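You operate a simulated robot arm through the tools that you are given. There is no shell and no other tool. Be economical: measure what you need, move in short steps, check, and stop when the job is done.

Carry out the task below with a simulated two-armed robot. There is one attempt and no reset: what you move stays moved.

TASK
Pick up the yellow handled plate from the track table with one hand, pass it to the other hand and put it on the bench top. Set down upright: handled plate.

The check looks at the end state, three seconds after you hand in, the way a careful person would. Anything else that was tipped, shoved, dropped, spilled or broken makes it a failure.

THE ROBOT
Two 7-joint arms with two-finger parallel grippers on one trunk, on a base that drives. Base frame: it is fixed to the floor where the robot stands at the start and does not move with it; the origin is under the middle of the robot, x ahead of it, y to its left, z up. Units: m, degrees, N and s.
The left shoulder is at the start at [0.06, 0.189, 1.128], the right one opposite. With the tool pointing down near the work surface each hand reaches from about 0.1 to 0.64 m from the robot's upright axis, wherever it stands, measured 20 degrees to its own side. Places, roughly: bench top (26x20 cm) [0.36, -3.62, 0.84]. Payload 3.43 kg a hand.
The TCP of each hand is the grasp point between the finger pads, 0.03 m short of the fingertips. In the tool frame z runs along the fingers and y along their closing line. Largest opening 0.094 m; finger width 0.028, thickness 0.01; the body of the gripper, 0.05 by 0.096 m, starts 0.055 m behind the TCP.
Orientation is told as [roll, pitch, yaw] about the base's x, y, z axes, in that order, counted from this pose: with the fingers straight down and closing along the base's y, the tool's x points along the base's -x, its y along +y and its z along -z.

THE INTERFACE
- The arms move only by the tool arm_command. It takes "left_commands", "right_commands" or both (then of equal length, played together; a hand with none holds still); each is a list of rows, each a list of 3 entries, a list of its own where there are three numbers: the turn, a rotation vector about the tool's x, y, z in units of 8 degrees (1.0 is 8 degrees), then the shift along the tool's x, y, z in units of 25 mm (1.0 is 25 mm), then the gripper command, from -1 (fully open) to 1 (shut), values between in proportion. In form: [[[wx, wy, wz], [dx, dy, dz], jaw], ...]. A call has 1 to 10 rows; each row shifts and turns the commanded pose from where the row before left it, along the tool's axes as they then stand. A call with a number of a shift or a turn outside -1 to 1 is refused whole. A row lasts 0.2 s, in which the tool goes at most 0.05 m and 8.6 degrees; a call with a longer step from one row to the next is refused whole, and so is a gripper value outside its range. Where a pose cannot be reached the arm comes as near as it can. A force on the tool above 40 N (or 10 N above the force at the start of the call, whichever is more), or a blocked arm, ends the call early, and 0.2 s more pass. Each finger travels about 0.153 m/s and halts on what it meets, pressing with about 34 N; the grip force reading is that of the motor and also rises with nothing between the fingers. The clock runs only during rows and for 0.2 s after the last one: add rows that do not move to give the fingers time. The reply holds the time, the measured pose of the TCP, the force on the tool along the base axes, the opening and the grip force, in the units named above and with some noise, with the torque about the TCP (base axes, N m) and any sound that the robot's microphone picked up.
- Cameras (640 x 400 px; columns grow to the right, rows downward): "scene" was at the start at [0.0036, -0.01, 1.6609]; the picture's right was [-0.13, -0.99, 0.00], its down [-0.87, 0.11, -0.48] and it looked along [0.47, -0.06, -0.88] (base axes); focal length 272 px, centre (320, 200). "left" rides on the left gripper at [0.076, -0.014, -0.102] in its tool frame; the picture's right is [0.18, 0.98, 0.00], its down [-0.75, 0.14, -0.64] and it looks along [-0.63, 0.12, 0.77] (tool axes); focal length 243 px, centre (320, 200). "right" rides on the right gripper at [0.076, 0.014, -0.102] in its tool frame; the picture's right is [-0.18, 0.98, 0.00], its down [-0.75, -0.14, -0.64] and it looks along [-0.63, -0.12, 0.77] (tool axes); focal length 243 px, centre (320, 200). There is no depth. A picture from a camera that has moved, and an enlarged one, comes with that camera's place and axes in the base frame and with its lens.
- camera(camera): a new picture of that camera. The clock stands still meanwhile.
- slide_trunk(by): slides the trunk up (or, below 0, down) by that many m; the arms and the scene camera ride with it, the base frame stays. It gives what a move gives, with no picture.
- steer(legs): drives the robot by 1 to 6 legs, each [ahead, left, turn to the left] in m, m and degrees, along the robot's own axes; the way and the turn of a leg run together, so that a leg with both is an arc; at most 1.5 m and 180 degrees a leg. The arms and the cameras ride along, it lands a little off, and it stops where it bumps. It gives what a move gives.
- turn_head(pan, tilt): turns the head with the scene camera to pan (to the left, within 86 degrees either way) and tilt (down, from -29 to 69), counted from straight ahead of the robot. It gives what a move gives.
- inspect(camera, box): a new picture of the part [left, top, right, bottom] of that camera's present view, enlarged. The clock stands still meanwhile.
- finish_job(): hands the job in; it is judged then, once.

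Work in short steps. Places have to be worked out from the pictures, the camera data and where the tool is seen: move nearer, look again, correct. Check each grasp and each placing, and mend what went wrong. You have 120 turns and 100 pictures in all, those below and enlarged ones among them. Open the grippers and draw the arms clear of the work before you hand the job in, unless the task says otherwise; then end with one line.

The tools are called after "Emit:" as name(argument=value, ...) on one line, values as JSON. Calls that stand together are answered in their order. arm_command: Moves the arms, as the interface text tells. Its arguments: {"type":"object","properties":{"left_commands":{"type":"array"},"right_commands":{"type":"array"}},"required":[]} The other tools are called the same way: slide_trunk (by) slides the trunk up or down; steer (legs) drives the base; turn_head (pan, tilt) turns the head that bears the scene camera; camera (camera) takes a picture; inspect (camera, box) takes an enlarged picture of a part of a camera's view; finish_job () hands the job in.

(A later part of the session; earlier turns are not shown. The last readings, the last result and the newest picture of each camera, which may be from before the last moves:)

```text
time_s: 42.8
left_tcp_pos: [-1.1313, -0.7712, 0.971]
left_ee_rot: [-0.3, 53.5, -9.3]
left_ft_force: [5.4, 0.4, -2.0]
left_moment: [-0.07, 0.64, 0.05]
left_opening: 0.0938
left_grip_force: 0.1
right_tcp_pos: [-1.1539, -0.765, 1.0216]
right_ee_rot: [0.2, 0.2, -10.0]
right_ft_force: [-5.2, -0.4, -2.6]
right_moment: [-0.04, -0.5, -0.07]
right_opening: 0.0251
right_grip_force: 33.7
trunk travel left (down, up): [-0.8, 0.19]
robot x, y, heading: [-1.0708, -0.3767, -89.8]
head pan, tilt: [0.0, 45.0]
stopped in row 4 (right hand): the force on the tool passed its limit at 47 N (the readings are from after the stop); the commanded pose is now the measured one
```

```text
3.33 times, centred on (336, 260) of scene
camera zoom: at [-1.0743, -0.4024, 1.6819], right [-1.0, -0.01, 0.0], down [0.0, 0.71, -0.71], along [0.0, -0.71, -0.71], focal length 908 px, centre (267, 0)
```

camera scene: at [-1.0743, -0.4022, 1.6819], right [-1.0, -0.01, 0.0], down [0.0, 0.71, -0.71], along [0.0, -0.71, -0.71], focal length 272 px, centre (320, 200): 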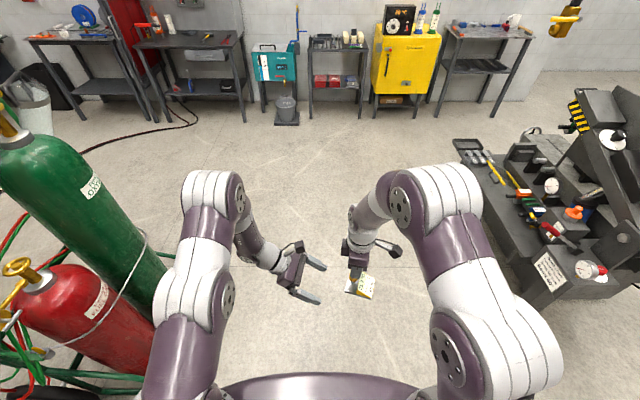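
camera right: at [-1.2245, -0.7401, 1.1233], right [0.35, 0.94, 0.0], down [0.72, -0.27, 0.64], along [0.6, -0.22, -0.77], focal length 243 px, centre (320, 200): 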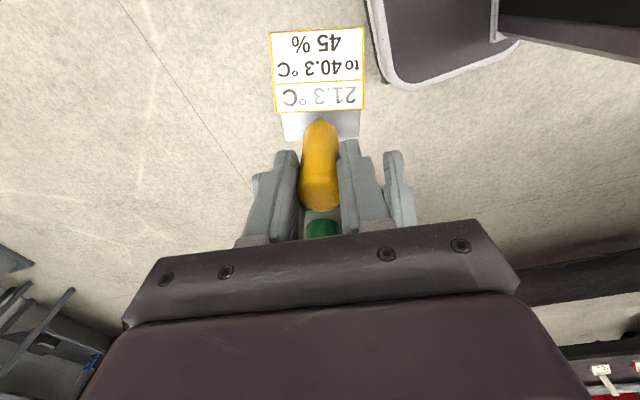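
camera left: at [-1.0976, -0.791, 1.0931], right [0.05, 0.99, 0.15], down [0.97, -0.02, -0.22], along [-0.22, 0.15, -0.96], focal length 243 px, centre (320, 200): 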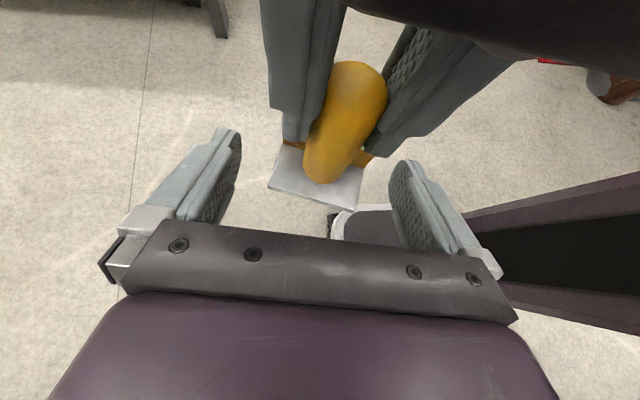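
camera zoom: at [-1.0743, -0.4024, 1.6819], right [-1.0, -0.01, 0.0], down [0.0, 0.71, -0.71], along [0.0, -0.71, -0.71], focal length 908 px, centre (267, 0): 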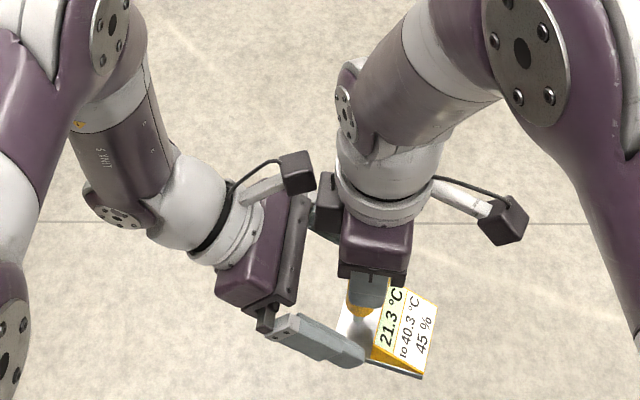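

The left camera housing touched the right gripper body, lightly (about 5 N now). I'll switch to the mirrored left pose with the camera underneath, which keeps it well away. First I back the left hand out.

Emit:
arm_command(left_commands=[[[0, 0, 0], [-0.58, 0, -0.77], -1], [[0, 0, 0], [-0.58, 0, -0.77], -1], [[0, 0, 0], [-0.58, 0, -0.77], -1], [[0, 0, 0], [-0.58, 0, -0.77], -1], [[0, 0, 0], [-0.58, 0, -0.77], -1], [[0, 0, 0], [-0.58, 0, -0.77], -1], [[0, 0, 0], [0, 0, 0], -1]])

Emit:
camera(camera="right")

```text
time_s: 44.4
left_tcp_pos: [-0.9932, -0.7648, 0.9579]
left_ee_rot: [-0.2, 53.4, -9.4]
left_ft_force: [-0.5, 0.3, -0.3]
left_moment: [-0.01, 0.01, -0.03]
left_opening: 0.0942
left_grip_force: 0.0
left hand out of reach, approached as far as the arm can: row 4, 5, 6
right_tcp_pos: [-1.1539, -0.7659, 1.021]
right_ee_rot: [0.3, 0.3, -10.0]
right_ft_force: [-0.5, -0.5, -4.1]
right_moment: [0.0, -0.07, 0.03]
right_opening: 0.025
right_grip_force: 33.6
trunk travel left (down, up): [-0.8, 0.19]
robot x, y, heading: [-1.0748, -0.3779, -89.9]
head pan, tilt: [0.0, 45.0]
```

```text
64 pictures are left
camera right: at [-1.2271, -0.7391, 1.1228], right [0.35, 0.94, 0.0], down [0.72, -0.27, 0.64], along [0.6, -0.22, -0.77], focal length 243 px, centre (320, 200)
```

right: 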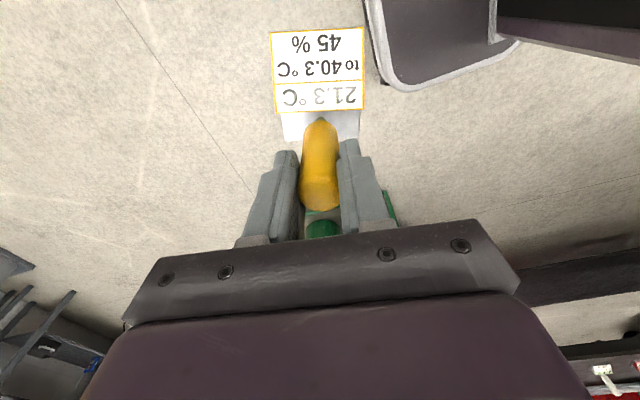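

The right grip is unchanged. I bring the left hand back upright and then yaw it the other way.

Emit:
arm_command(left_commands=[[[0, -1, 0], [0, 0, 0], -1], [[0, -1, 0], [0, 0, 0], -1], [[0, -1, 0], [0, 0, 0], -1], [[0, -1, 0], [-0.8, 0, 0], -1], [[0, -1, 0], [-0.8, 0, 0], -1], [[0, -1, 0], [-0.8, 0, 0], -1], [[0, -0.68, 0], [-0.8, 0, 0], -1], [[0, 0, 1], [0, 0, -0.8], -1], [[0, 0, 1], [0, 0, -0.8], -1], [[0, 0, 1], [0, 0, -0.8], -1]])

Emit:
arm_command(left_commands=[[[0, 0, 1], [0, 0, 0], -1], [[0, 0, 1], [0, 0, 0], -1], [[0, 0, 1], [0, 0, 0], -1], [[0, 0, 1], [0, 0, 0], -1], [[0, 0, 1], [0, 0, 0], -1], [[0, 0, 1], [0, 0, 0], -1], [[0, 0, 1], [0, 0, 0], -1], [[0, 0, 1], [0, 0, 0], -1], [[0, 0, 1], [0, 0, 0], -1], [[0, 0, 1], [0, 0, 0], -1]])

```text
time_s: 46.6
left_tcp_pos: [-0.9178, -0.7752, 0.9939]
left_ee_rot: [-0.1, -0.2, -33.4]
left_ft_force: [0.4, 0.6, 0.0]
left_moment: [0.0, 0.01, 0.0]
left_opening: 0.0939
left_grip_force: 0.2
right_tcp_pos: [-1.1541, -0.7647, 1.0215]
right_ee_rot: [0.2, 0.3, -10.0]
right_ft_force: [-0.5, 0.5, -4.3]
right_moment: [-0.04, -0.09, -0.02]
right_opening: 0.0251
right_grip_force: 33.7
trunk travel left (down, up): [-0.8, 0.19]
robot x, y, heading: [-1.0761, -0.3802, -89.8]
head pan, tilt: [0.0, 45.0]
```

```text
time_s: 48.8
left_tcp_pos: [-0.9188, -0.7768, 0.9941]
left_ee_rot: [0.1, -0.1, -113.4]
left_ft_force: [-0.1, 0.7, 0.2]
left_moment: [-0.02, 0.0, -0.01]
left_opening: 0.0941
left_grip_force: 0.1
right_tcp_pos: [-1.1541, -0.7652, 1.0218]
right_ee_rot: [0.3, 0.1, -10.1]
right_ft_force: [-0.2, -0.6, -4.0]
right_moment: [-0.02, -0.04, 0.0]
right_opening: 0.0251
right_grip_force: 33.5
trunk travel left (down, up): [-0.8, 0.19]
robot x, y, heading: [-1.0719, -0.3792, -89.8]
head pan, tilt: [0.0, 45.0]
```

Both yaws continue: the left to -150° and the right to +30° in world terms, so they oppose each other. Then I tilt the left 50° with its camera underneath.

Emit:
arm_command(left_commands=[[[0, 0, 1], [0, 0, 0], -1], [[0, 0, 1], [0, 0, 0], -1], [[0, 0, 1], [0, 0, 0], -1], [[0, 0, 1], [0, 0, 0], -1], [[0, 0, 0.58], [0, 0, 0], -1], [[0, 0, 0], [0, 0, 0], -1]], right_commands=[[[0, 0, -1], [0, 0, 0], 1], [[0, 0, -1], [0, 0, 0], 1], [[0, 0, -1], [0, 0, 0], 1], [[0, 0, -1], [0, 0, 0], 1], [[0, 0, -1], [0, 0, 0], 1], [[0, 0, 0], [0, 0, 0], 1]])

Emit:
arm_command(left_commands=[[[0, -1, 0], [0, 0, 0], -1], [[0, -1, 0], [0, 0, 0], -1], [[0, -1, 0], [0, 0, 0], -1], [[0, -1, 0], [0, 0, 0], -1], [[0, -1, 0], [0, 0, 0], -1], [[0, -1, 0], [0, 0, 0], -1], [[0, -0.25, 0], [0, 0, 0], -1], [[0, 0, 0], [0, 0, 0], -1]])

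Emit:
camera(camera="scene")

Emit:
camera(camera="left")

```text
time_s: 50.2
left_tcp_pos: [-0.9186, -0.7759, 0.9931]
left_ee_rot: [0.1, 0.0, -150.0]
left_ft_force: [-0.5, 0.3, 0.7]
left_moment: [-0.01, 0.0, -0.02]
left_opening: 0.094
left_grip_force: 0.2
right_tcp_pos: [-1.1543, -0.7657, 1.0227]
right_ee_rot: [0.3, 0.0, 30.0]
right_ft_force: [-0.6, -0.1, -4.1]
right_moment: [0.01, -0.02, 0.0]
right_opening: 0.025
right_grip_force: 33.7
trunk travel left (down, up): [-0.8, 0.19]
robot x, y, heading: [-1.0704, -0.3805, -90.1]
head pan, tilt: [0.0, 45.0]
```

```text
time_s: 52.0
left_tcp_pos: [-0.9184, -0.7762, 0.993]
left_ee_rot: [0.2, -50.1, -150.0]
left_ft_force: [-0.8, -0.2, 0.2]
left_moment: [-0.01, 0.0, -0.01]
left_opening: 0.0938
left_grip_force: 0.0
right_tcp_pos: [-1.1539, -0.7658, 1.021]
right_ee_rot: [0.4, 0.0, 30.1]
right_ft_force: [1.0, 0.6, -4.0]
right_moment: [0.0, -0.06, -0.02]
right_opening: 0.0251
right_grip_force: 33.5
trunk travel left (down, up): [-0.8, 0.19]
robot x, y, heading: [-1.0723, -0.3818, -89.8]
head pan, tilt: [0.0, 45.0]
```

```text
63 pictures are left
camera scene: at [-1.074, -0.4023, 1.6819], right [-1.0, -0.01, 0.0], down [0.0, 0.71, -0.71], along [0.0, -0.71, -0.71], focal length 272 px, centre (320, 200)
```

scene: 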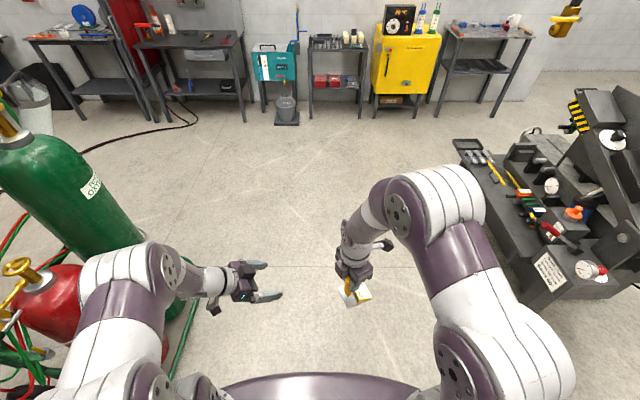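

```text
62 pictures are left
camera left: at [-0.816, -0.6999, 1.0009], right [0.6, -0.79, -0.14], down [0.08, -0.12, 0.99], along [-0.8, -0.6, -0.01], focal length 243 px, centre (320, 200)
```

left: 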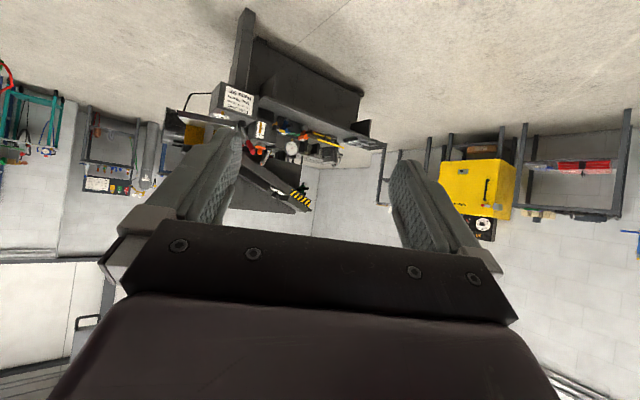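

The mirrored left pose is fully reachable. I move it to a standoff about 9 cm from the handle along its approach direction and look.

Emit:
arm_command(left_commands=[[[0, 0, 0], [-0.307, -0.843, 0.553], -1], [[0, 0, 0], [-0.307, -0.843, 0.553], -1], [[0, 0, 0], [-0.307, -0.843, 0.553], -1], [[0, 0, 0], [-0.307, -0.843, 0.553], -1], [[0, 0, 0], [-0.307, -0.843, 0.553], -1], [[0, 0, 0], [-0.307, -0.843, 0.553], -1], [[0, 0, 0], [0, 0, 0], -1]])

Emit:
camera(camera="left")

Emit:
inspect(camera="scene", box=[240, 200, 432, 320])

```text
time_s: 53.6
left_tcp_pos: [-1.0613, -0.713, 0.9757]
left_ee_rot: [0.1, -50.1, -150.0]
left_ft_force: [-0.1, -0.4, 0.6]
left_moment: [-0.03, -0.01, -0.01]
left_opening: 0.0941
left_grip_force: 0.1
right_tcp_pos: [-1.155, -0.7654, 1.0209]
right_ee_rot: [0.3, 0.0, 29.9]
right_ft_force: [0.6, -0.8, -3.5]
right_moment: [0.02, -0.05, -0.01]
right_opening: 0.0251
right_grip_force: 34.1
trunk travel left (down, up): [-0.8, 0.19]
robot x, y, heading: [-1.0694, -0.3775, -89.8]
head pan, tilt: [0.0, 45.0]
```

```text
61 pictures are left
camera left: at [-0.9593, -0.6374, 0.9826], right [0.6, -0.79, -0.14], down [0.08, -0.12, 0.99], along [-0.8, -0.6, -0.01], focal length 243 px, centre (320, 200)
```

left: 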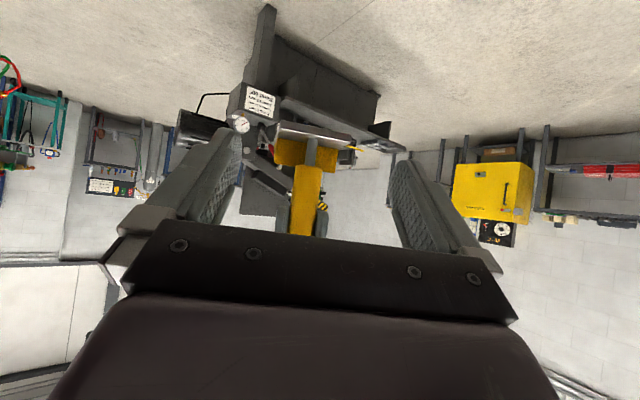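

```text
3.33 times, centred on (336, 260) of scene
camera zoom: at [-1.0735, -0.4024, 1.6819], right [-1.0, -0.01, 0.0], down [0.0, 0.71, -0.71], along [0.0, -0.71, -0.71], focal length 908 px, centre (267, 0)
```

zoom: 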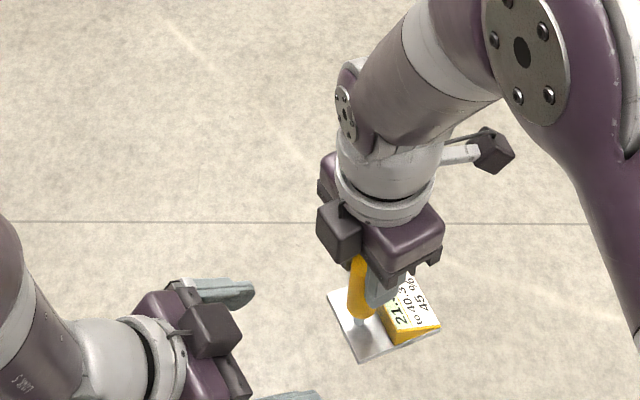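

The left camera picture shows the handle, stem and block lined up between the jaws. I flatten the left by 7° more for clearance, advance 55% of the way and recheck.

Emit:
arm_command(left_commands=[[[0, -0.875, 0], [0, 0, 0], -1], [[0, 0, 0], [0, 0, 0], -1], [[0, 0, 0], [-0.27, -0.01, 0.44], -1], [[0, 0, 0], [-0.27, -0.01, 0.44], -1], [[0, 0, 0], [-0.27, -0.01, 0.44], -1], [[0, 0, 0], [-0.27, -0.01, 0.44], -1], [[0, 0, 0], [0, 0, 0], -1]])

Emit:
camera(camera="left")

Emit:
inspect(camera="scene", box=[240, 200, 432, 320])

```text
time_s: 55.2
left_tcp_pos: [-1.1079, -0.7509, 0.9856]
left_ee_rot: [0.2, -57.0, -150.2]
left_ft_force: [-0.4, 0.2, -0.2]
left_moment: [-0.01, 0.01, -0.03]
left_opening: 0.094
left_grip_force: 0.1
left hand out of reach, approached as far as the arm can: row 1
right_tcp_pos: [-1.1542, -0.7655, 1.0215]
right_ee_rot: [0.3, 0.0, 30.0]
right_ft_force: [0.5, 0.0, -4.3]
right_moment: [0.05, -0.07, 0.01]
right_opening: 0.0248
right_grip_force: 33.7
trunk travel left (down, up): [-0.8, 0.19]
robot x, y, heading: [-1.0713, -0.3781, -89.7]
head pan, tilt: [0.0, 45.0]
```

```text
59 pictures are left
camera left: at [-1.0054, -0.6743, 0.9774], right [0.58, -0.8, -0.15], down [0.18, -0.06, 0.98], along [-0.79, -0.6, 0.11], focal length 243 px, centre (320, 200)
```

left: 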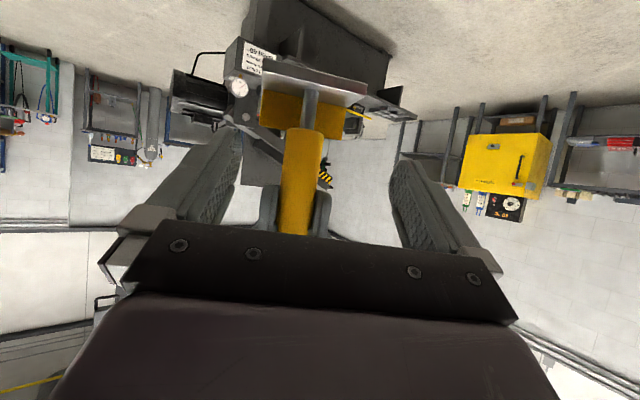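

```text
3.33 times, centred on (336, 260) of scene
camera zoom: at [-1.0736, -0.4022, 1.6819], right [-1.0, -0.01, 0.0], down [0.0, 0.71, -0.71], along [0.0, -0.71, -0.71], focal length 908 px, centre (267, 0)
```

zoom: 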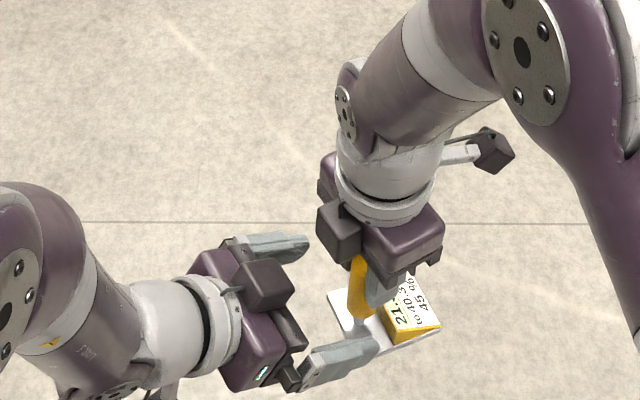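

The handle sits about 11 mm off the jaw centre and the hand is 12 mm high. I correct that, advance half of the remaining distance, and look.

Emit:
arm_command(left_commands=[[[0, 0, 0], [0.21, -0.22, 0.14], -1], [[0, 0, 0], [0.21, -0.22, 0.14], -1], [[0, 0, 0], [-0.18, 0, 0.28], -1], [[0, 0, 0], [-0.18, 0, 0.28], -1], [[0, 0, 0], [0, 0, 0], -1]])

Emit:
camera(camera="left")

Emit:
inspect(camera="scene", box=[272, 220, 400, 300])

```text
time_s: 56.4
left_tcp_pos: [-1.1281, -0.751, 0.9732]
left_ee_rot: [0.1, -57.1, -150.1]
left_ft_force: [-0.2, -0.8, -0.9]
left_moment: [-0.01, -0.01, 0.0]
left_opening: 0.0938
left_grip_force: 0.1
right_tcp_pos: [-1.1524, -0.7655, 1.0212]
right_ee_rot: [0.2, 0.0, 30.1]
right_ft_force: [1.5, 0.5, -3.9]
right_moment: [-0.01, -0.05, 0.03]
right_opening: 0.0253
right_grip_force: 33.6
trunk travel left (down, up): [-0.8, 0.19]
robot x, y, heading: [-1.0745, -0.3794, -89.5]
head pan, tilt: [0.0, 45.0]
```

```text
57 pictures are left
camera left: at [-1.0255, -0.6733, 0.9646], right [0.58, -0.8, -0.15], down [0.18, -0.06, 0.98], along [-0.79, -0.6, 0.11], focal length 243 px, centre (320, 200)
```

left: 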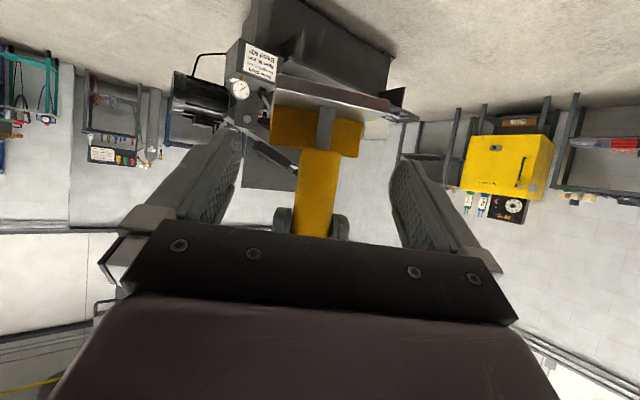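

```text
5.00 times, centred on (336, 260) of scene
camera zoom: at [-1.0737, -0.4022, 1.6819], right [-1.0, -0.01, 0.0], down [0.0, 0.71, -0.71], along [0.0, -0.71, -0.71], focal length 1362 px, centre (240, -100)
```

zoom: 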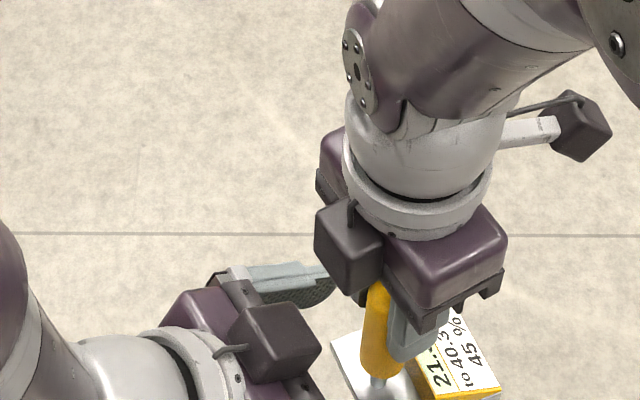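

Well centred now. The last advance is about 12 mm with 3 mm down, with the jaws still open.

Emit:
arm_command(left_commands=[[[0, 0, 0], [-0.08, 0, 0.23], -1], [[0, 0, 0], [-0.08, 0, 0.23], -1], [[0, 0, 0], [0, 0, 0], -1]])

Emit:
camera(camera="left")

```text
time_s: 57.2
left_tcp_pos: [-1.1385, -0.7561, 0.9711]
left_ee_rot: [0.2, -57.0, -150.2]
left_ft_force: [-0.4, 0.1, 0.2]
left_moment: [0.02, 0.01, 0.01]
left_opening: 0.0938
left_grip_force: 0.1
right_tcp_pos: [-1.1539, -0.7649, 1.021]
right_ee_rot: [0.4, 0.0, 29.9]
right_ft_force: [-0.4, -0.1, -4.0]
right_moment: [0.02, -0.03, 0.03]
right_opening: 0.0251
right_grip_force: 34.5
trunk travel left (down, up): [-0.8, 0.19]
robot x, y, heading: [-1.0698, -0.3806, -89.8]
head pan, tilt: [0.0, 45.0]
```

```text
55 pictures are left
camera left: at [-1.036, -0.679, 0.9614], right [0.58, -0.8, -0.15], down [0.18, -0.06, 0.98], along [-0.79, -0.6, 0.11], focal length 243 px, centre (320, 200)
```

left: 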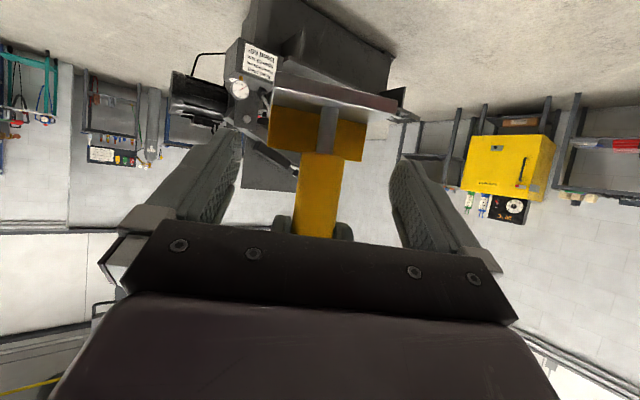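

There's no contact, and the handle is centred. I ease in 2 mm and close the left jaws in stages, watching for early stops against the right fingers.

Emit:
arm_command(left_commands=[[[0, 0, 0], [-0.04, 0, 0.07], -1], [[0, 0, 0], [0, 0, 0], -0.3], [[0, 0, 0], [0, 0, 0], 0.1], [[0, 0, 0], [0, 0, 0], 0.3], [[0, 0, 0], [0, 0, 0], 0.3]])

Emit:
camera(camera="left")

```text
time_s: 58.4
left_tcp_pos: [-1.1395, -0.7565, 0.9693]
left_ee_rot: [0.2, -57.1, -150.1]
left_ft_force: [0.9, -0.5, -0.5]
left_moment: [0.02, 0.01, 0.02]
left_opening: 0.0327
left_grip_force: 0.1
right_tcp_pos: [-1.1538, -0.7654, 1.0218]
right_ee_rot: [0.3, -0.1, 30.0]
right_ft_force: [0.2, 0.1, -4.2]
right_moment: [0.05, -0.12, 0.0]
right_opening: 0.0254
right_grip_force: 34.2
trunk travel left (down, up): [-0.8, 0.19]
robot x, y, heading: [-1.0726, -0.3796, -89.6]
head pan, tilt: [0.0, 45.0]
```

```text
54 pictures are left
camera left: at [-1.0378, -0.6799, 0.9614], right [0.58, -0.8, -0.15], down [0.18, -0.06, 0.98], along [-0.79, -0.6, 0.11], focal length 243 px, centre (320, 200)
```

left: 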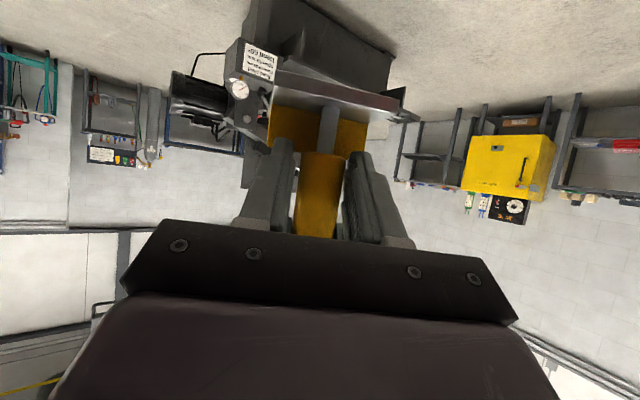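

The jaws are at 33 mm with no contact, so they pass below the right fingertips. I close fully onto the handle.

Emit:
arm_command(left_commands=[[[0, 0, 0], [0, 0, 0], 0.5], [[0, 0, 0], [0, 0, 0], 1], [[0, 0, 0], [0, 0, 0], 1], [[0, 0, 0], [0, 0, 0], 1]])

Emit:
camera(camera="left")

```text
time_s: 59.4
left_tcp_pos: [-1.1403, -0.7565, 0.9698]
left_ee_rot: [0.2, -57.0, -149.9]
left_ft_force: [6.4, -8.8, -1.4]
left_moment: [0.18, 0.12, 0.1]
left_opening: 0.0269
left_grip_force: 33.7
right_tcp_pos: [-1.1548, -0.766, 1.0207]
right_ee_rot: [0.4, -0.1, 30.0]
right_ft_force: [-7.3, 8.6, 2.7]
right_moment: [0.37, 0.15, 0.08]
right_opening: 0.0248
right_grip_force: 34.1
trunk travel left (down, up): [-0.8, 0.19]
robot x, y, heading: [-1.0735, -0.3805, -89.9]
head pan, tilt: [0.0, 45.0]
```

```text
53 pictures are left
camera left: at [-1.0376, -0.68, 0.9613], right [0.58, -0.8, -0.15], down [0.18, -0.06, 0.98], along [-0.79, -0.6, 0.11], focal length 243 px, centre (320, 200)
```

left: 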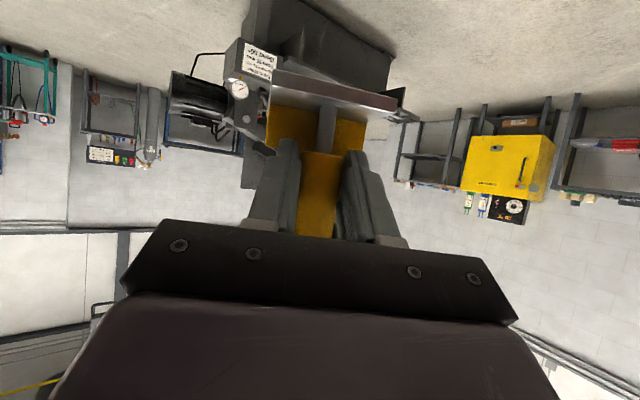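

The left hand is gripping at 27 mm, 34 N. I relieve the small side load, then open the right jaws and check that the left takes the weight.

Emit:
arm_command(left_commands=[[[0, 0, 0], [0, 0.05, 0], 1], [[0, 0, 0], [0, 0, 0], 1], [[0, 0, 0], [0, 0, 0], 1], [[0, 0, 0], [0, 0, 0], 1], [[0, 0, 0], [0, 0, 0], 1]], right_commands=[[[0, 0, 0], [0, 0, 0], 1], [[0, 0, 0], [0, 0, 0], 0.4], [[0, 0, 0], [0, 0, 0], 0.1], [[0, 0, 0], [0, 0, 0], -0.1], [[0, 0, 0], [0, 0, 0], -0.1]])

Emit:
camera(camera="left")

Emit:
camera(camera="right")

```text
time_s: 60.6
left_tcp_pos: [-1.1401, -0.7589, 0.9694]
left_ee_rot: [0.2, -57.2, -150.1]
left_ft_force: [-0.9, 0.2, -0.5]
left_moment: [0.09, -0.14, -0.02]
left_opening: 0.0269
left_grip_force: 34.3
right_tcp_pos: [-1.1542, -0.7665, 1.0202]
right_ee_rot: [0.3, 0.0, 30.0]
right_ft_force: [0.1, -0.3, 0.5]
right_moment: [0.01, 0.01, 0.02]
right_opening: 0.0518
right_grip_force: 0.0
trunk travel left (down, up): [-0.8, 0.19]
robot x, y, heading: [-1.0706, -0.3803, -89.7]
head pan, tilt: [0.0, 45.0]
```

```text
52 pictures are left
camera left: at [-1.037, -0.6809, 0.9613], right [0.58, -0.8, -0.15], down [0.18, -0.06, 0.98], along [-0.79, -0.6, 0.11], focal length 243 px, centre (320, 200)
```

left: 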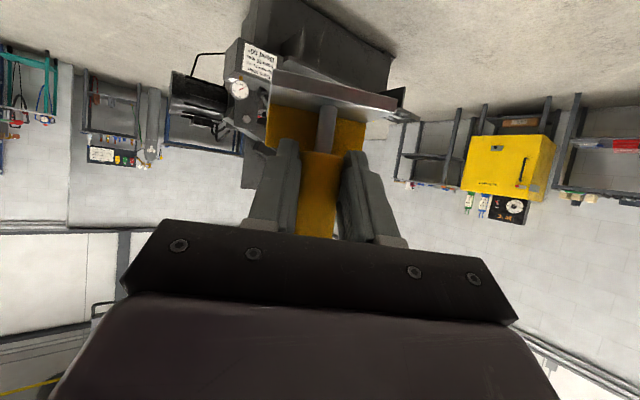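

```text
51 pictures are left
camera right: at [-1.2274, -0.7922, 1.1224], right [-0.33, 0.94, 0.01], down [0.72, 0.25, 0.64], along [0.6, 0.22, -0.77], focal length 243 px, centre (320, 200)
```

right: 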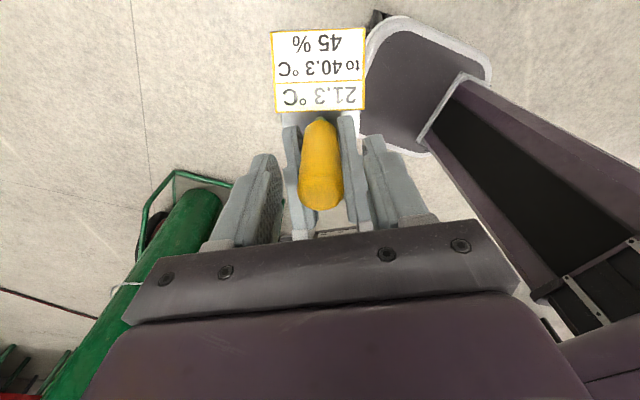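

The left hand holds the plate without slipping. I raise the right hand straight up off the handle.

Emit:
arm_command(right_commands=[[[0, 0, 0], [0, 0, -0.4], -0.3], [[0, 0, 0], [0, 0, -0.6], -0.5], [[0, 0, 0], [0, 0, -0.8], -0.5], [[0, 0, 0], [0, 0, -0.8], -0.5], [[0, 0, 0], [0, 0, -0.8], -0.5], [[0, 0, 0], [0, 0, -0.8], -0.5], [[0, 0, 0], [0, 0, 0], -0.5]])

Emit:
camera(camera="left")

Emit:
camera(camera="scene")

```text
time_s: 62.2
left_tcp_pos: [-1.1397, -0.758, 0.9696]
left_ee_rot: [0.3, -57.0, -150.1]
left_ft_force: [0.3, 0.1, -0.7]
left_moment: [0.03, -0.14, 0.01]
left_opening: 0.0271
left_grip_force: 33.6
right_tcp_pos: [-1.1543, -0.7676, 1.1264]
right_ee_rot: [0.3, 0.0, 29.9]
right_ft_force: [-0.1, 0.2, 0.3]
right_moment: [-0.04, 0.06, 0.03]
right_opening: 0.0705
right_grip_force: 0.0
trunk travel left (down, up): [-0.8, 0.19]
robot x, y, heading: [-1.076, -0.3759, -89.7]
head pan, tilt: [0.0, 45.0]
```

```text
50 pictures are left
camera left: at [-1.0369, -0.6811, 0.9612], right [0.58, -0.8, -0.15], down [0.18, -0.06, 0.98], along [-0.79, -0.6, 0.11], focal length 243 px, centre (320, 200)
```

left: 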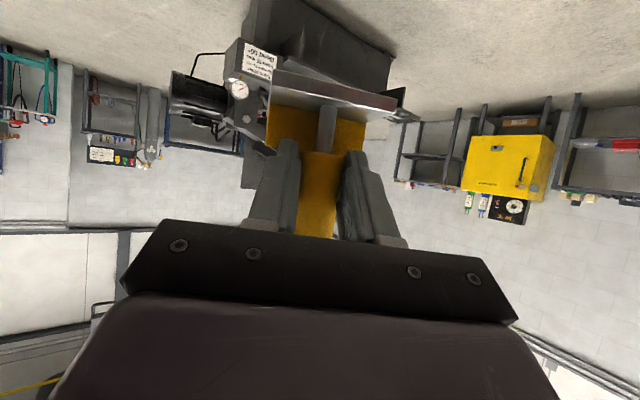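

```text
49 pictures are left
camera scene: at [-1.0739, -0.4027, 1.6819], right [-1.0, -0.01, 0.0], down [0.0, 0.71, -0.71], along [0.0, -0.71, -0.71], focal length 272 px, centre (320, 200)
```

scene: 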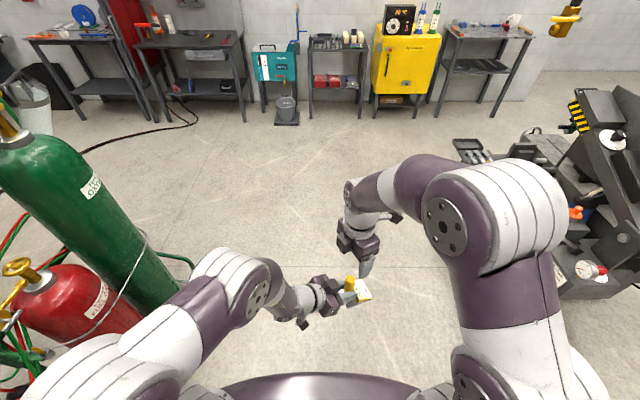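

The handover succeeded. I move the right hand away to its own side, then yaw the left hand about the vertical so it points more forward for placing.

Emit:
arm_command(right_commands=[[[0, 0, 0], [0.87, 0.5, 0], -1], [[0, 0, 0], [0.87, 0.5, 0], -1], [[0, 0, 0], [0.87, 0.5, 0], -1], [[0, 0, 0], [0.87, 0.5, 0], -1], [[0, 0, 0], [0.87, 0.5, 0], -1], [[0, 0, 1], [0, 0, 0], -1], [[0, 0, 1], [0, 0, 0], -1], [[0, 0, 1], [0, 0, 0], -1], [[0, 0, 1], [0, 0, 0], -1], [[0, 0, 1], [0, 0, 0], -1]], left_commands=[[[0, 0, 0], [0, 0, 0], 1], [[0, 0, 0], [0, 0, 0], 1], [[0, 0, 0], [0, 0, 0], 1], [[0, 0, 0], [0, 0, 0], 1], [[0, 0, 0], [0, 0, 0], 1], [[-0.839, 0, -0.545], [0, 0, 0], 1], [[-0.839, 0, -0.545], [0, 0, 0], 1], [[-0.839, 0, -0.545], [0, 0, 0], 1], [[0, 0, 0], [0, 0, 0], 1], [[0, 0, 0], [0, 0, 0], 1]])

Emit:
arm_command(right_commands=[[[0, 0, 1], [0, 0, 0], -1], [[0, 0, 1], [0, 0, 0], -1], [[0, 0, 1], [0, 0, 0], -1], [[0, 0, 1], [0, 0, 0], -1], [[0, 0, 1], [0, 0, 0], -1], [[0, 0, 1], [0, 0, 0], -1], [[0, 0, 1], [0, 0, 0], -1], [[0, 0, 1], [0, 0, 0], -1]])

Emit:
camera(camera="scene")

```text
time_s: 64.4
left_tcp_pos: [-1.1033, -0.8076, 0.991]
left_ee_rot: [-2.7, -56.8, -124.8]
left_ft_force: [-0.8, 0.3, -4.4]
left_moment: [0.13, -0.12, 0.02]
left_opening: 0.0251
left_grip_force: 34.2
left hand out of reach, approached as far as the arm can: row 6, 7, 8
right_tcp_pos: [-1.2806, -0.7665, 1.1268]
right_ee_rot: [0.3, 0.2, -10.1]
right_ft_force: [0.6, 0.1, -0.2]
right_moment: [-0.04, -0.02, 0.03]
right_opening: 0.094
right_grip_force: 0.0
trunk travel left (down, up): [-0.8, 0.19]
robot x, y, heading: [-1.0717, -0.3791, -89.8]
head pan, tilt: [0.0, 45.0]
```

```text
time_s: 66.2
left_tcp_pos: [-1.1029, -0.8079, 0.9896]
left_ee_rot: [-2.7, -56.8, -124.7]
left_ft_force: [-0.7, 0.0, -5.3]
left_moment: [0.08, -0.1, 0.03]
left_opening: 0.0253
left_grip_force: 33.9
right_tcp_pos: [-1.28, -0.7661, 1.1264]
right_ee_rot: [-0.1, 0.3, -74.1]
right_ft_force: [-0.6, -0.3, -0.5]
right_moment: [-0.02, 0.01, 0.02]
right_opening: 0.0941
right_grip_force: 0.0
trunk travel left (down, up): [-0.8, 0.19]
robot x, y, heading: [-1.0758, -0.3786, -90.0]
head pan, tilt: [0.0, 45.0]
```

```text
48 pictures are left
camera scene: at [-1.0738, -0.4024, 1.6819], right [-1.0, -0.01, 0.0], down [0.0, 0.71, -0.71], along [0.0, -0.71, -0.71], focal length 272 px, centre (320, 200)
```

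scene: 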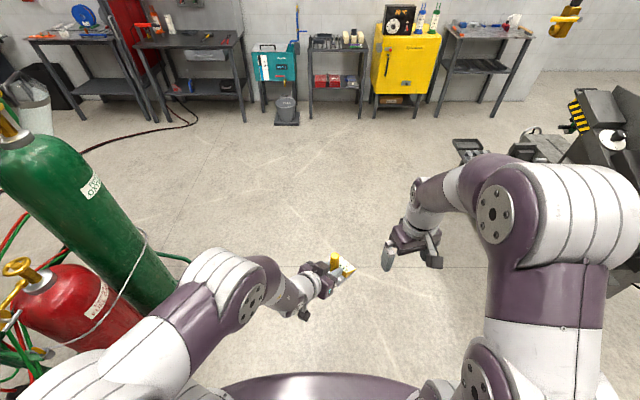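

The left opening changed from 27 to 25 mm and the load now reads 4.4 N, so the handle may have settled in the grip. I check its attitude.

Emit:
camera(camera="left")

Emit:
inspect(camera="scene", box=[272, 230, 400, 310])

Emit:
camera(camera="right")

```text
47 pictures are left
camera left: at [-1.0374, -0.6972, 0.9832], right [0.84, -0.51, -0.18], down [0.21, 0.0, 0.98], along [-0.5, -0.86, 0.1], focal length 243 px, centre (320, 200)
```

left: 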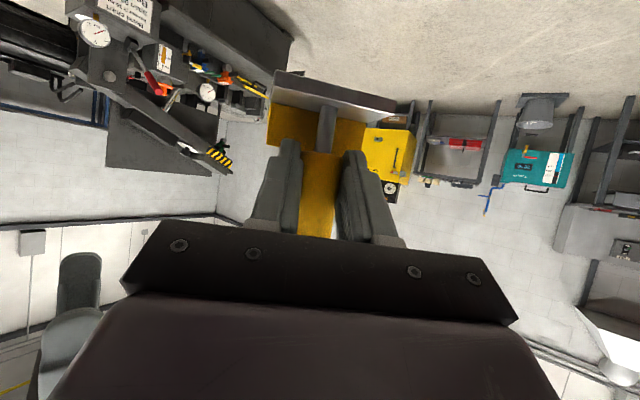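

```text
5.00 times, centred on (336, 270) of scene
camera zoom: at [-1.0738, -0.4024, 1.6819], right [-1.0, -0.01, 0.0], down [0.0, 0.71, -0.71], along [0.0, -0.71, -0.71], focal length 1362 px, centre (240, -150)
```

zoom: 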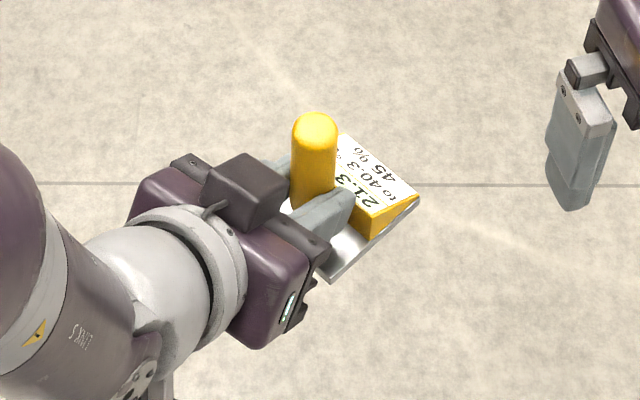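

```text
45 pictures are left
camera right: at [-1.2865, -0.6901, 1.2282], right [1.0, 0.09, 0.0], down [0.07, -0.77, 0.64], along [0.06, -0.64, -0.77], focal length 243 px, centre (320, 200)
```

right: 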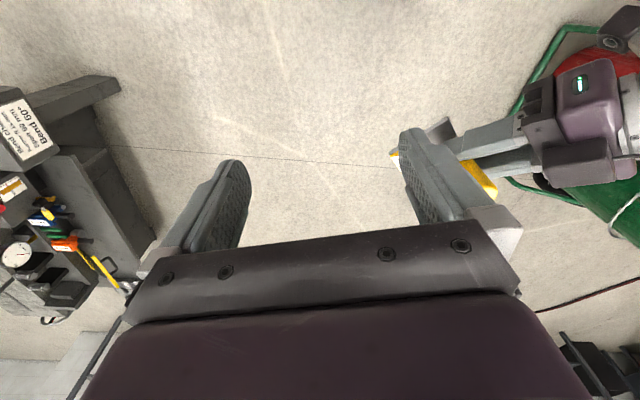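

The grip hasn't shifted. Now I test in the air whether the left arm can hold this attitude further forward, at about f 0.52, correcting the small roll on the way.

Emit:
arm_command(left_commands=[[[-0.07, 0, 0], [-0.2, 0.74, 0.3], 1], [[-0.07, 0, 0], [-0.2, 0.74, 0.3], 1], [[-0.07, 0, 0], [-0.2, 0.74, 0.3], 1], [[-0.07, 0, 0], [-0.2, 0.74, 0.3], 1], [[-0.07, 0, 0], [-0.2, 0.74, 0.3], 1], [[0, 0, 0], [0, 0, 0], 1]])

```text
time_s: 67.6
left_tcp_pos: [-1.0592, -0.901, 0.9969]
left_ee_rot: [2.9, -57.1, -126.0]
left_ft_force: [0.6, 0.3, -4.6]
left_moment: [0.1, -0.08, 0.0]
left_opening: 0.0256
left_grip_force: 33.8
left hand out of reach, approached as far as the arm can: row 1
right_tcp_pos: [-1.2784, -0.7673, 1.1269]
right_ee_rot: [0.0, 0.3, -74.0]
right_ft_force: [0.3, 0.3, 0.8]
right_moment: [0.02, -0.03, 0.01]
right_opening: 0.0943
right_grip_force: 0.1
trunk travel left (down, up): [-0.8, 0.19]
robot x, y, heading: [-1.0742, -0.3805, -89.5]
head pan, tilt: [0.0, 45.0]
```

It's reachable, but the roll overshot to +2.9°. I take it back so the plate is level.

Emit:
arm_command(left_commands=[[[0.34, 0, 0], [0, 0, 0], 1], [[0, 0, 0], [0, 0, 0], 1]])

Emit:
turn_head(pan=35, tilt=30)

Emit:
camera(camera="scene")

```text
time_s: 68.2
left_tcp_pos: [-1.0586, -0.902, 0.9982]
left_ee_rot: [0.2, -57.0, -126.0]
left_ft_force: [-0.1, -0.7, -3.9]
left_moment: [0.13, -0.14, 0.0]
left_opening: 0.0254
left_grip_force: 33.9
right_tcp_pos: [-1.2795, -0.7654, 1.1272]
right_ee_rot: [0.0, 0.3, -74.0]
right_ft_force: [-0.6, -0.4, -0.7]
right_moment: [0.01, 0.01, 0.02]
right_opening: 0.0939
right_grip_force: 0.1
trunk travel left (down, up): [-0.8, 0.19]
robot x, y, heading: [-1.0707, -0.384, -89.8]
head pan, tilt: [0.0, 45.0]
```

```text
time_s: 69.2
left_tcp_pos: [-1.0586, -0.902, 0.998]
left_ee_rot: [0.2, -57.1, -125.9]
left_ft_force: [0.4, 0.0, -3.6]
left_moment: [0.11, -0.07, -0.02]
left_opening: 0.0253
left_grip_force: 33.3
right_tcp_pos: [-1.2798, -0.7673, 1.1262]
right_ee_rot: [0.0, 0.4, -73.9]
right_ft_force: [0.1, -0.7, 0.6]
right_moment: [-0.03, 0.01, 0.02]
right_opening: 0.094
right_grip_force: 0.0
trunk travel left (down, up): [-0.8, 0.19]
robot x, y, heading: [-1.0724, -0.3811, -89.6]
head pan, tilt: [35.0, 30.0]
```

```text
44 pictures are left
camera scene: at [-1.0221, -0.3951, 1.7045], right [-0.82, -0.58, 0.0], down [-0.29, 0.41, -0.87], along [0.5, -0.71, -0.5], focal length 272 px, centre (320, 200)
```

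scene: 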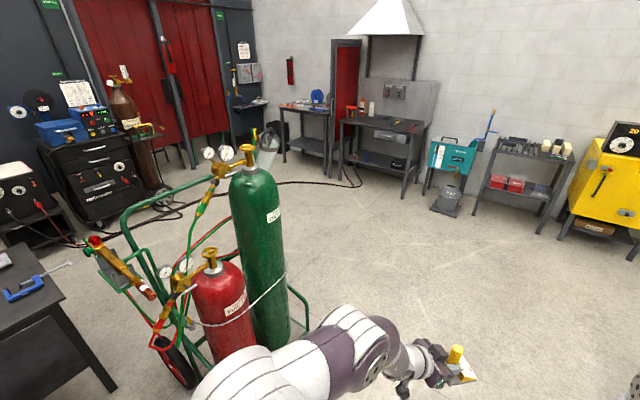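

The route is clear: straight ahead about 1.9 m past the cart, then left to the bench. I drive that in three legs.

Emit:
steer(legs=[[1.5, 0, 0], [0.35, 0, 0], [0, 1.3, 0]])

Emit:
turn_head(pan=0, tilt=35)

Emit:
camera(camera="scene")

```text
time_s: 84.7
left_tcp_pos: [0.2435, -2.762, 0.997]
left_ee_rot: [0.2, -57.1, -126.9]
left_ft_force: [0.3, 0.2, -4.2]
left_moment: [0.13, -0.07, 0.0]
left_opening: 0.0254
left_grip_force: 34.2
right_tcp_pos: [0.0258, -2.6224, 1.1261]
right_ee_rot: [-0.2, 0.3, -75.0]
right_ft_force: [-0.3, -0.2, 0.2]
right_moment: [0.0, -0.01, 0.03]
right_opening: 0.0939
right_grip_force: 0.0
trunk travel left (down, up): [-0.8, 0.19]
robot x, y, heading: [0.237, -2.2377, -90.8]
head pan, tilt: [35.0, 30.0]
```

```text
time_s: 85.7
left_tcp_pos: [0.2449, -2.7626, 0.9981]
left_ee_rot: [0.3, -57.1, -127.0]
left_ft_force: [0.0, 1.0, -4.2]
left_moment: [0.1, -0.1, -0.02]
left_opening: 0.0253
left_grip_force: 34.0
right_tcp_pos: [0.0271, -2.6223, 1.127]
right_ee_rot: [-0.2, 0.3, -75.0]
right_ft_force: [-0.9, 1.1, 0.1]
right_moment: [-0.01, -0.01, -0.04]
right_opening: 0.0938
right_grip_force: 0.0
trunk travel left (down, up): [-0.8, 0.19]
robot x, y, heading: [0.239, -2.2384, -90.8]
head pan, tilt: [0.0, 35.0]
```

```text
43 pictures are left
camera scene: at [0.2379, -2.2695, 1.6968], right [-1.0, 0.01, 0.0], down [0.01, 0.57, -0.82], along [-0.01, -0.82, -0.57], focal length 272 px, centre (320, 200)
```

scene: 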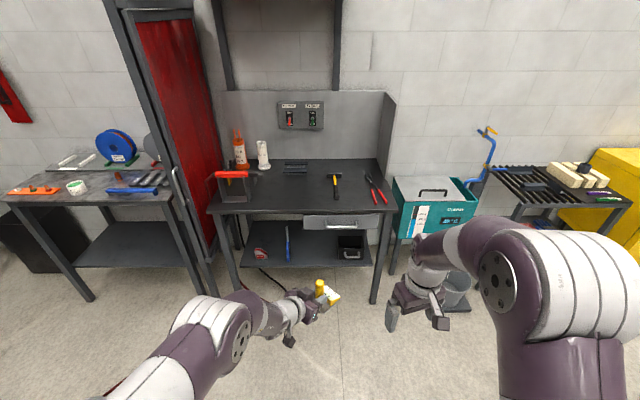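

The target area, at about pixel (297, 188), is free between the red clamp and the hammer; the bench's front edge is at y about -3.44. I shift left 0.12 m and drive ahead 0.6 m first, then look.

Emit:
steer(legs=[[0, 0.125, 0.8], [0.6, 0, 0]])

Emit:
turn_head(pan=5, tilt=50)

Emit:
camera(camera="scene")

```text
time_s: 90.0
left_tcp_pos: [0.3805, -3.3681, 0.9971]
left_ee_rot: [0.1, -57.1, -126.1]
left_ft_force: [0.0, 0.6, -4.3]
left_moment: [0.12, -0.1, 0.01]
left_opening: 0.0252
left_grip_force: 34.4
right_tcp_pos: [0.1608, -3.232, 1.1269]
right_ee_rot: [-0.1, 0.4, -74.0]
right_ft_force: [-0.1, 0.2, 0.5]
right_moment: [0.01, 0.02, 0.02]
right_opening: 0.0941
right_grip_force: 0.0
trunk travel left (down, up): [-0.8, 0.19]
robot x, y, heading: [0.3636, -2.8463, -89.7]
head pan, tilt: [0.0, 35.0]
```

```text
time_s: 90.7
left_tcp_pos: [0.3796, -3.3674, 0.9969]
left_ee_rot: [0.2, -57.0, -126.0]
left_ft_force: [0.3, -0.3, -4.6]
left_moment: [0.1, -0.11, 0.02]
left_opening: 0.0254
left_grip_force: 33.6
right_tcp_pos: [0.1605, -3.2339, 1.126]
right_ee_rot: [-0.1, 0.2, -74.0]
right_ft_force: [-0.1, -0.5, 0.6]
right_moment: [-0.01, -0.01, 0.0]
right_opening: 0.0938
right_grip_force: 0.1
trunk travel left (down, up): [-0.8, 0.19]
robot x, y, heading: [0.3703, -2.8461, -90.0]
head pan, tilt: [5.0, 50.0]
```

```text
42 pictures are left
camera scene: at [0.3729, -2.8642, 1.6751], right [-1.0, -0.09, 0.0], down [-0.07, 0.76, -0.64], along [0.06, -0.64, -0.77], focal length 272 px, centre (320, 200)
```

scene: 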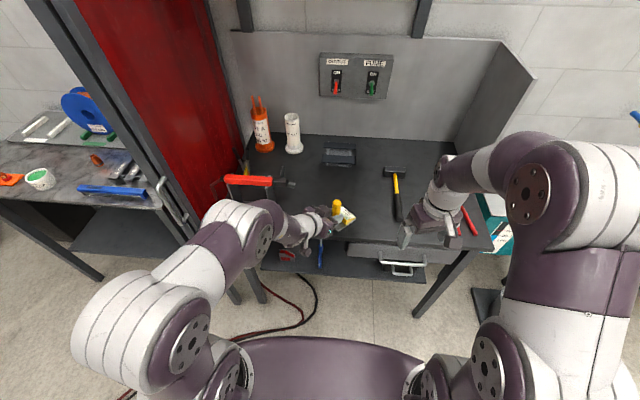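

Going straight in would bring the left forearm close to the red clamp at x 0.60 or more. I come in from further right with the robot turned 20° left, which keeps the arm well clear.

Emit:
steer(legs=[[0, -0.213, 0], [0, 0, 20], [0.1, -0.079, 0]])

Emit:
camera(camera="scene")

```text
time_s: 94.3
left_tcp_pos: [0.3053, -3.455, 0.9986]
left_ee_rot: [0.3, -57.0, -106.1]
left_ft_force: [-0.6, 0.0, -4.8]
left_moment: [0.14, -0.08, 0.01]
left_opening: 0.0251
left_grip_force: 33.3
right_tcp_pos: [0.0532, -3.4002, 1.1268]
right_ee_rot: [-0.2, 0.4, -54.2]
right_ft_force: [-0.9, 0.6, 0.2]
right_moment: [-0.02, -0.04, -0.02]
right_opening: 0.0939
right_grip_force: 0.0
trunk travel left (down, up): [-0.8, 0.19]
robot x, y, heading: [0.1133, -2.9647, -69.7]
head pan, tilt: [5.0, 50.0]
```

```text
41 pictures are left
camera scene: at [0.1264, -2.9811, 1.6751], right [-0.9, -0.43, 0.0], down [-0.33, 0.69, -0.64], along [0.27, -0.58, -0.77], focal length 272 px, centre (320, 200)
```

scene: 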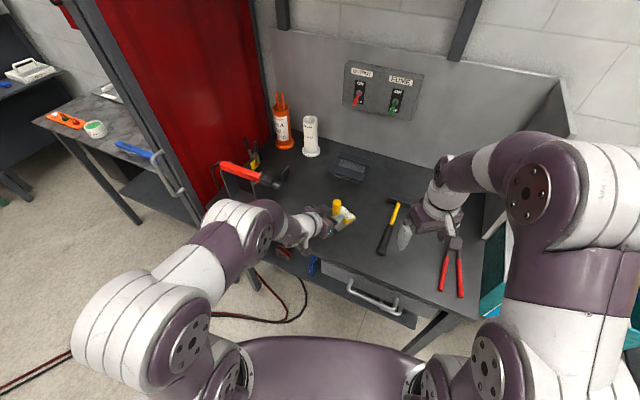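

The handle is at about (0.30, -3.47). I drive 0.135 m ahead to put it over the target area at about (0.35, -3.60).

Emit:
steer(legs=[[0.135, 0, 0]])

Emit:
camera(camera="scene")

Emit:
camera(camera="left")

Emit:
camera(camera="right")

```text
time_s: 95.7
left_tcp_pos: [0.3524, -3.5801, 0.9973]
left_ee_rot: [0.2, -57.1, -106.2]
left_ft_force: [0.2, 0.4, -3.9]
left_moment: [0.12, -0.05, 0.03]
left_opening: 0.0252
left_grip_force: 34.0
right_tcp_pos: [0.0999, -3.5283, 1.127]
right_ee_rot: [-0.2, 0.3, -54.1]
right_ft_force: [-1.2, -0.3, 0.2]
right_moment: [0.0, 0.01, 0.01]
right_opening: 0.094
right_grip_force: 0.1
trunk travel left (down, up): [-0.8, 0.19]
robot x, y, heading: [0.1633, -3.0958, -69.6]
head pan, tilt: [5.0, 50.0]
```

```text
40 pictures are left
camera scene: at [0.172, -3.1082, 1.6751], right [-0.9, -0.43, 0.0], down [-0.33, 0.69, -0.64], along [0.27, -0.58, -0.77], focal length 272 px, centre (320, 200)
```

scene: 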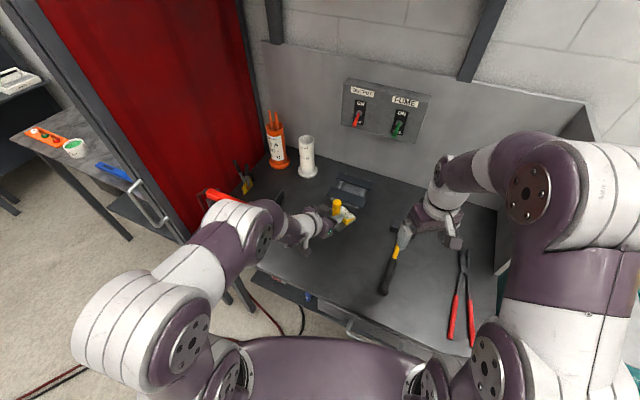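

```text
39 pictures are left
camera left: at [0.3732, -3.4529, 0.9894], right [0.97, -0.17, -0.15], down [0.17, 0.09, 0.98], along [-0.16, -0.98, 0.11], focal length 243 px, centre (320, 200)
```

left: 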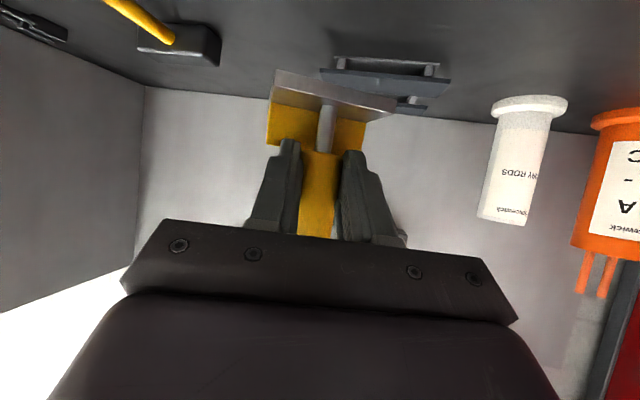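

```text
38 pictures are left
camera right: at [0.0658, -3.4581, 1.2286], right [0.9, 0.43, 0.0], down [0.33, -0.69, 0.64], along [0.27, -0.58, -0.77], focal length 243 px, centre (320, 200)
```

right: 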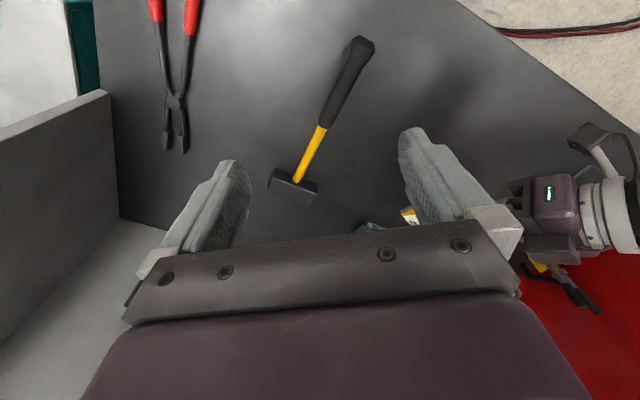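

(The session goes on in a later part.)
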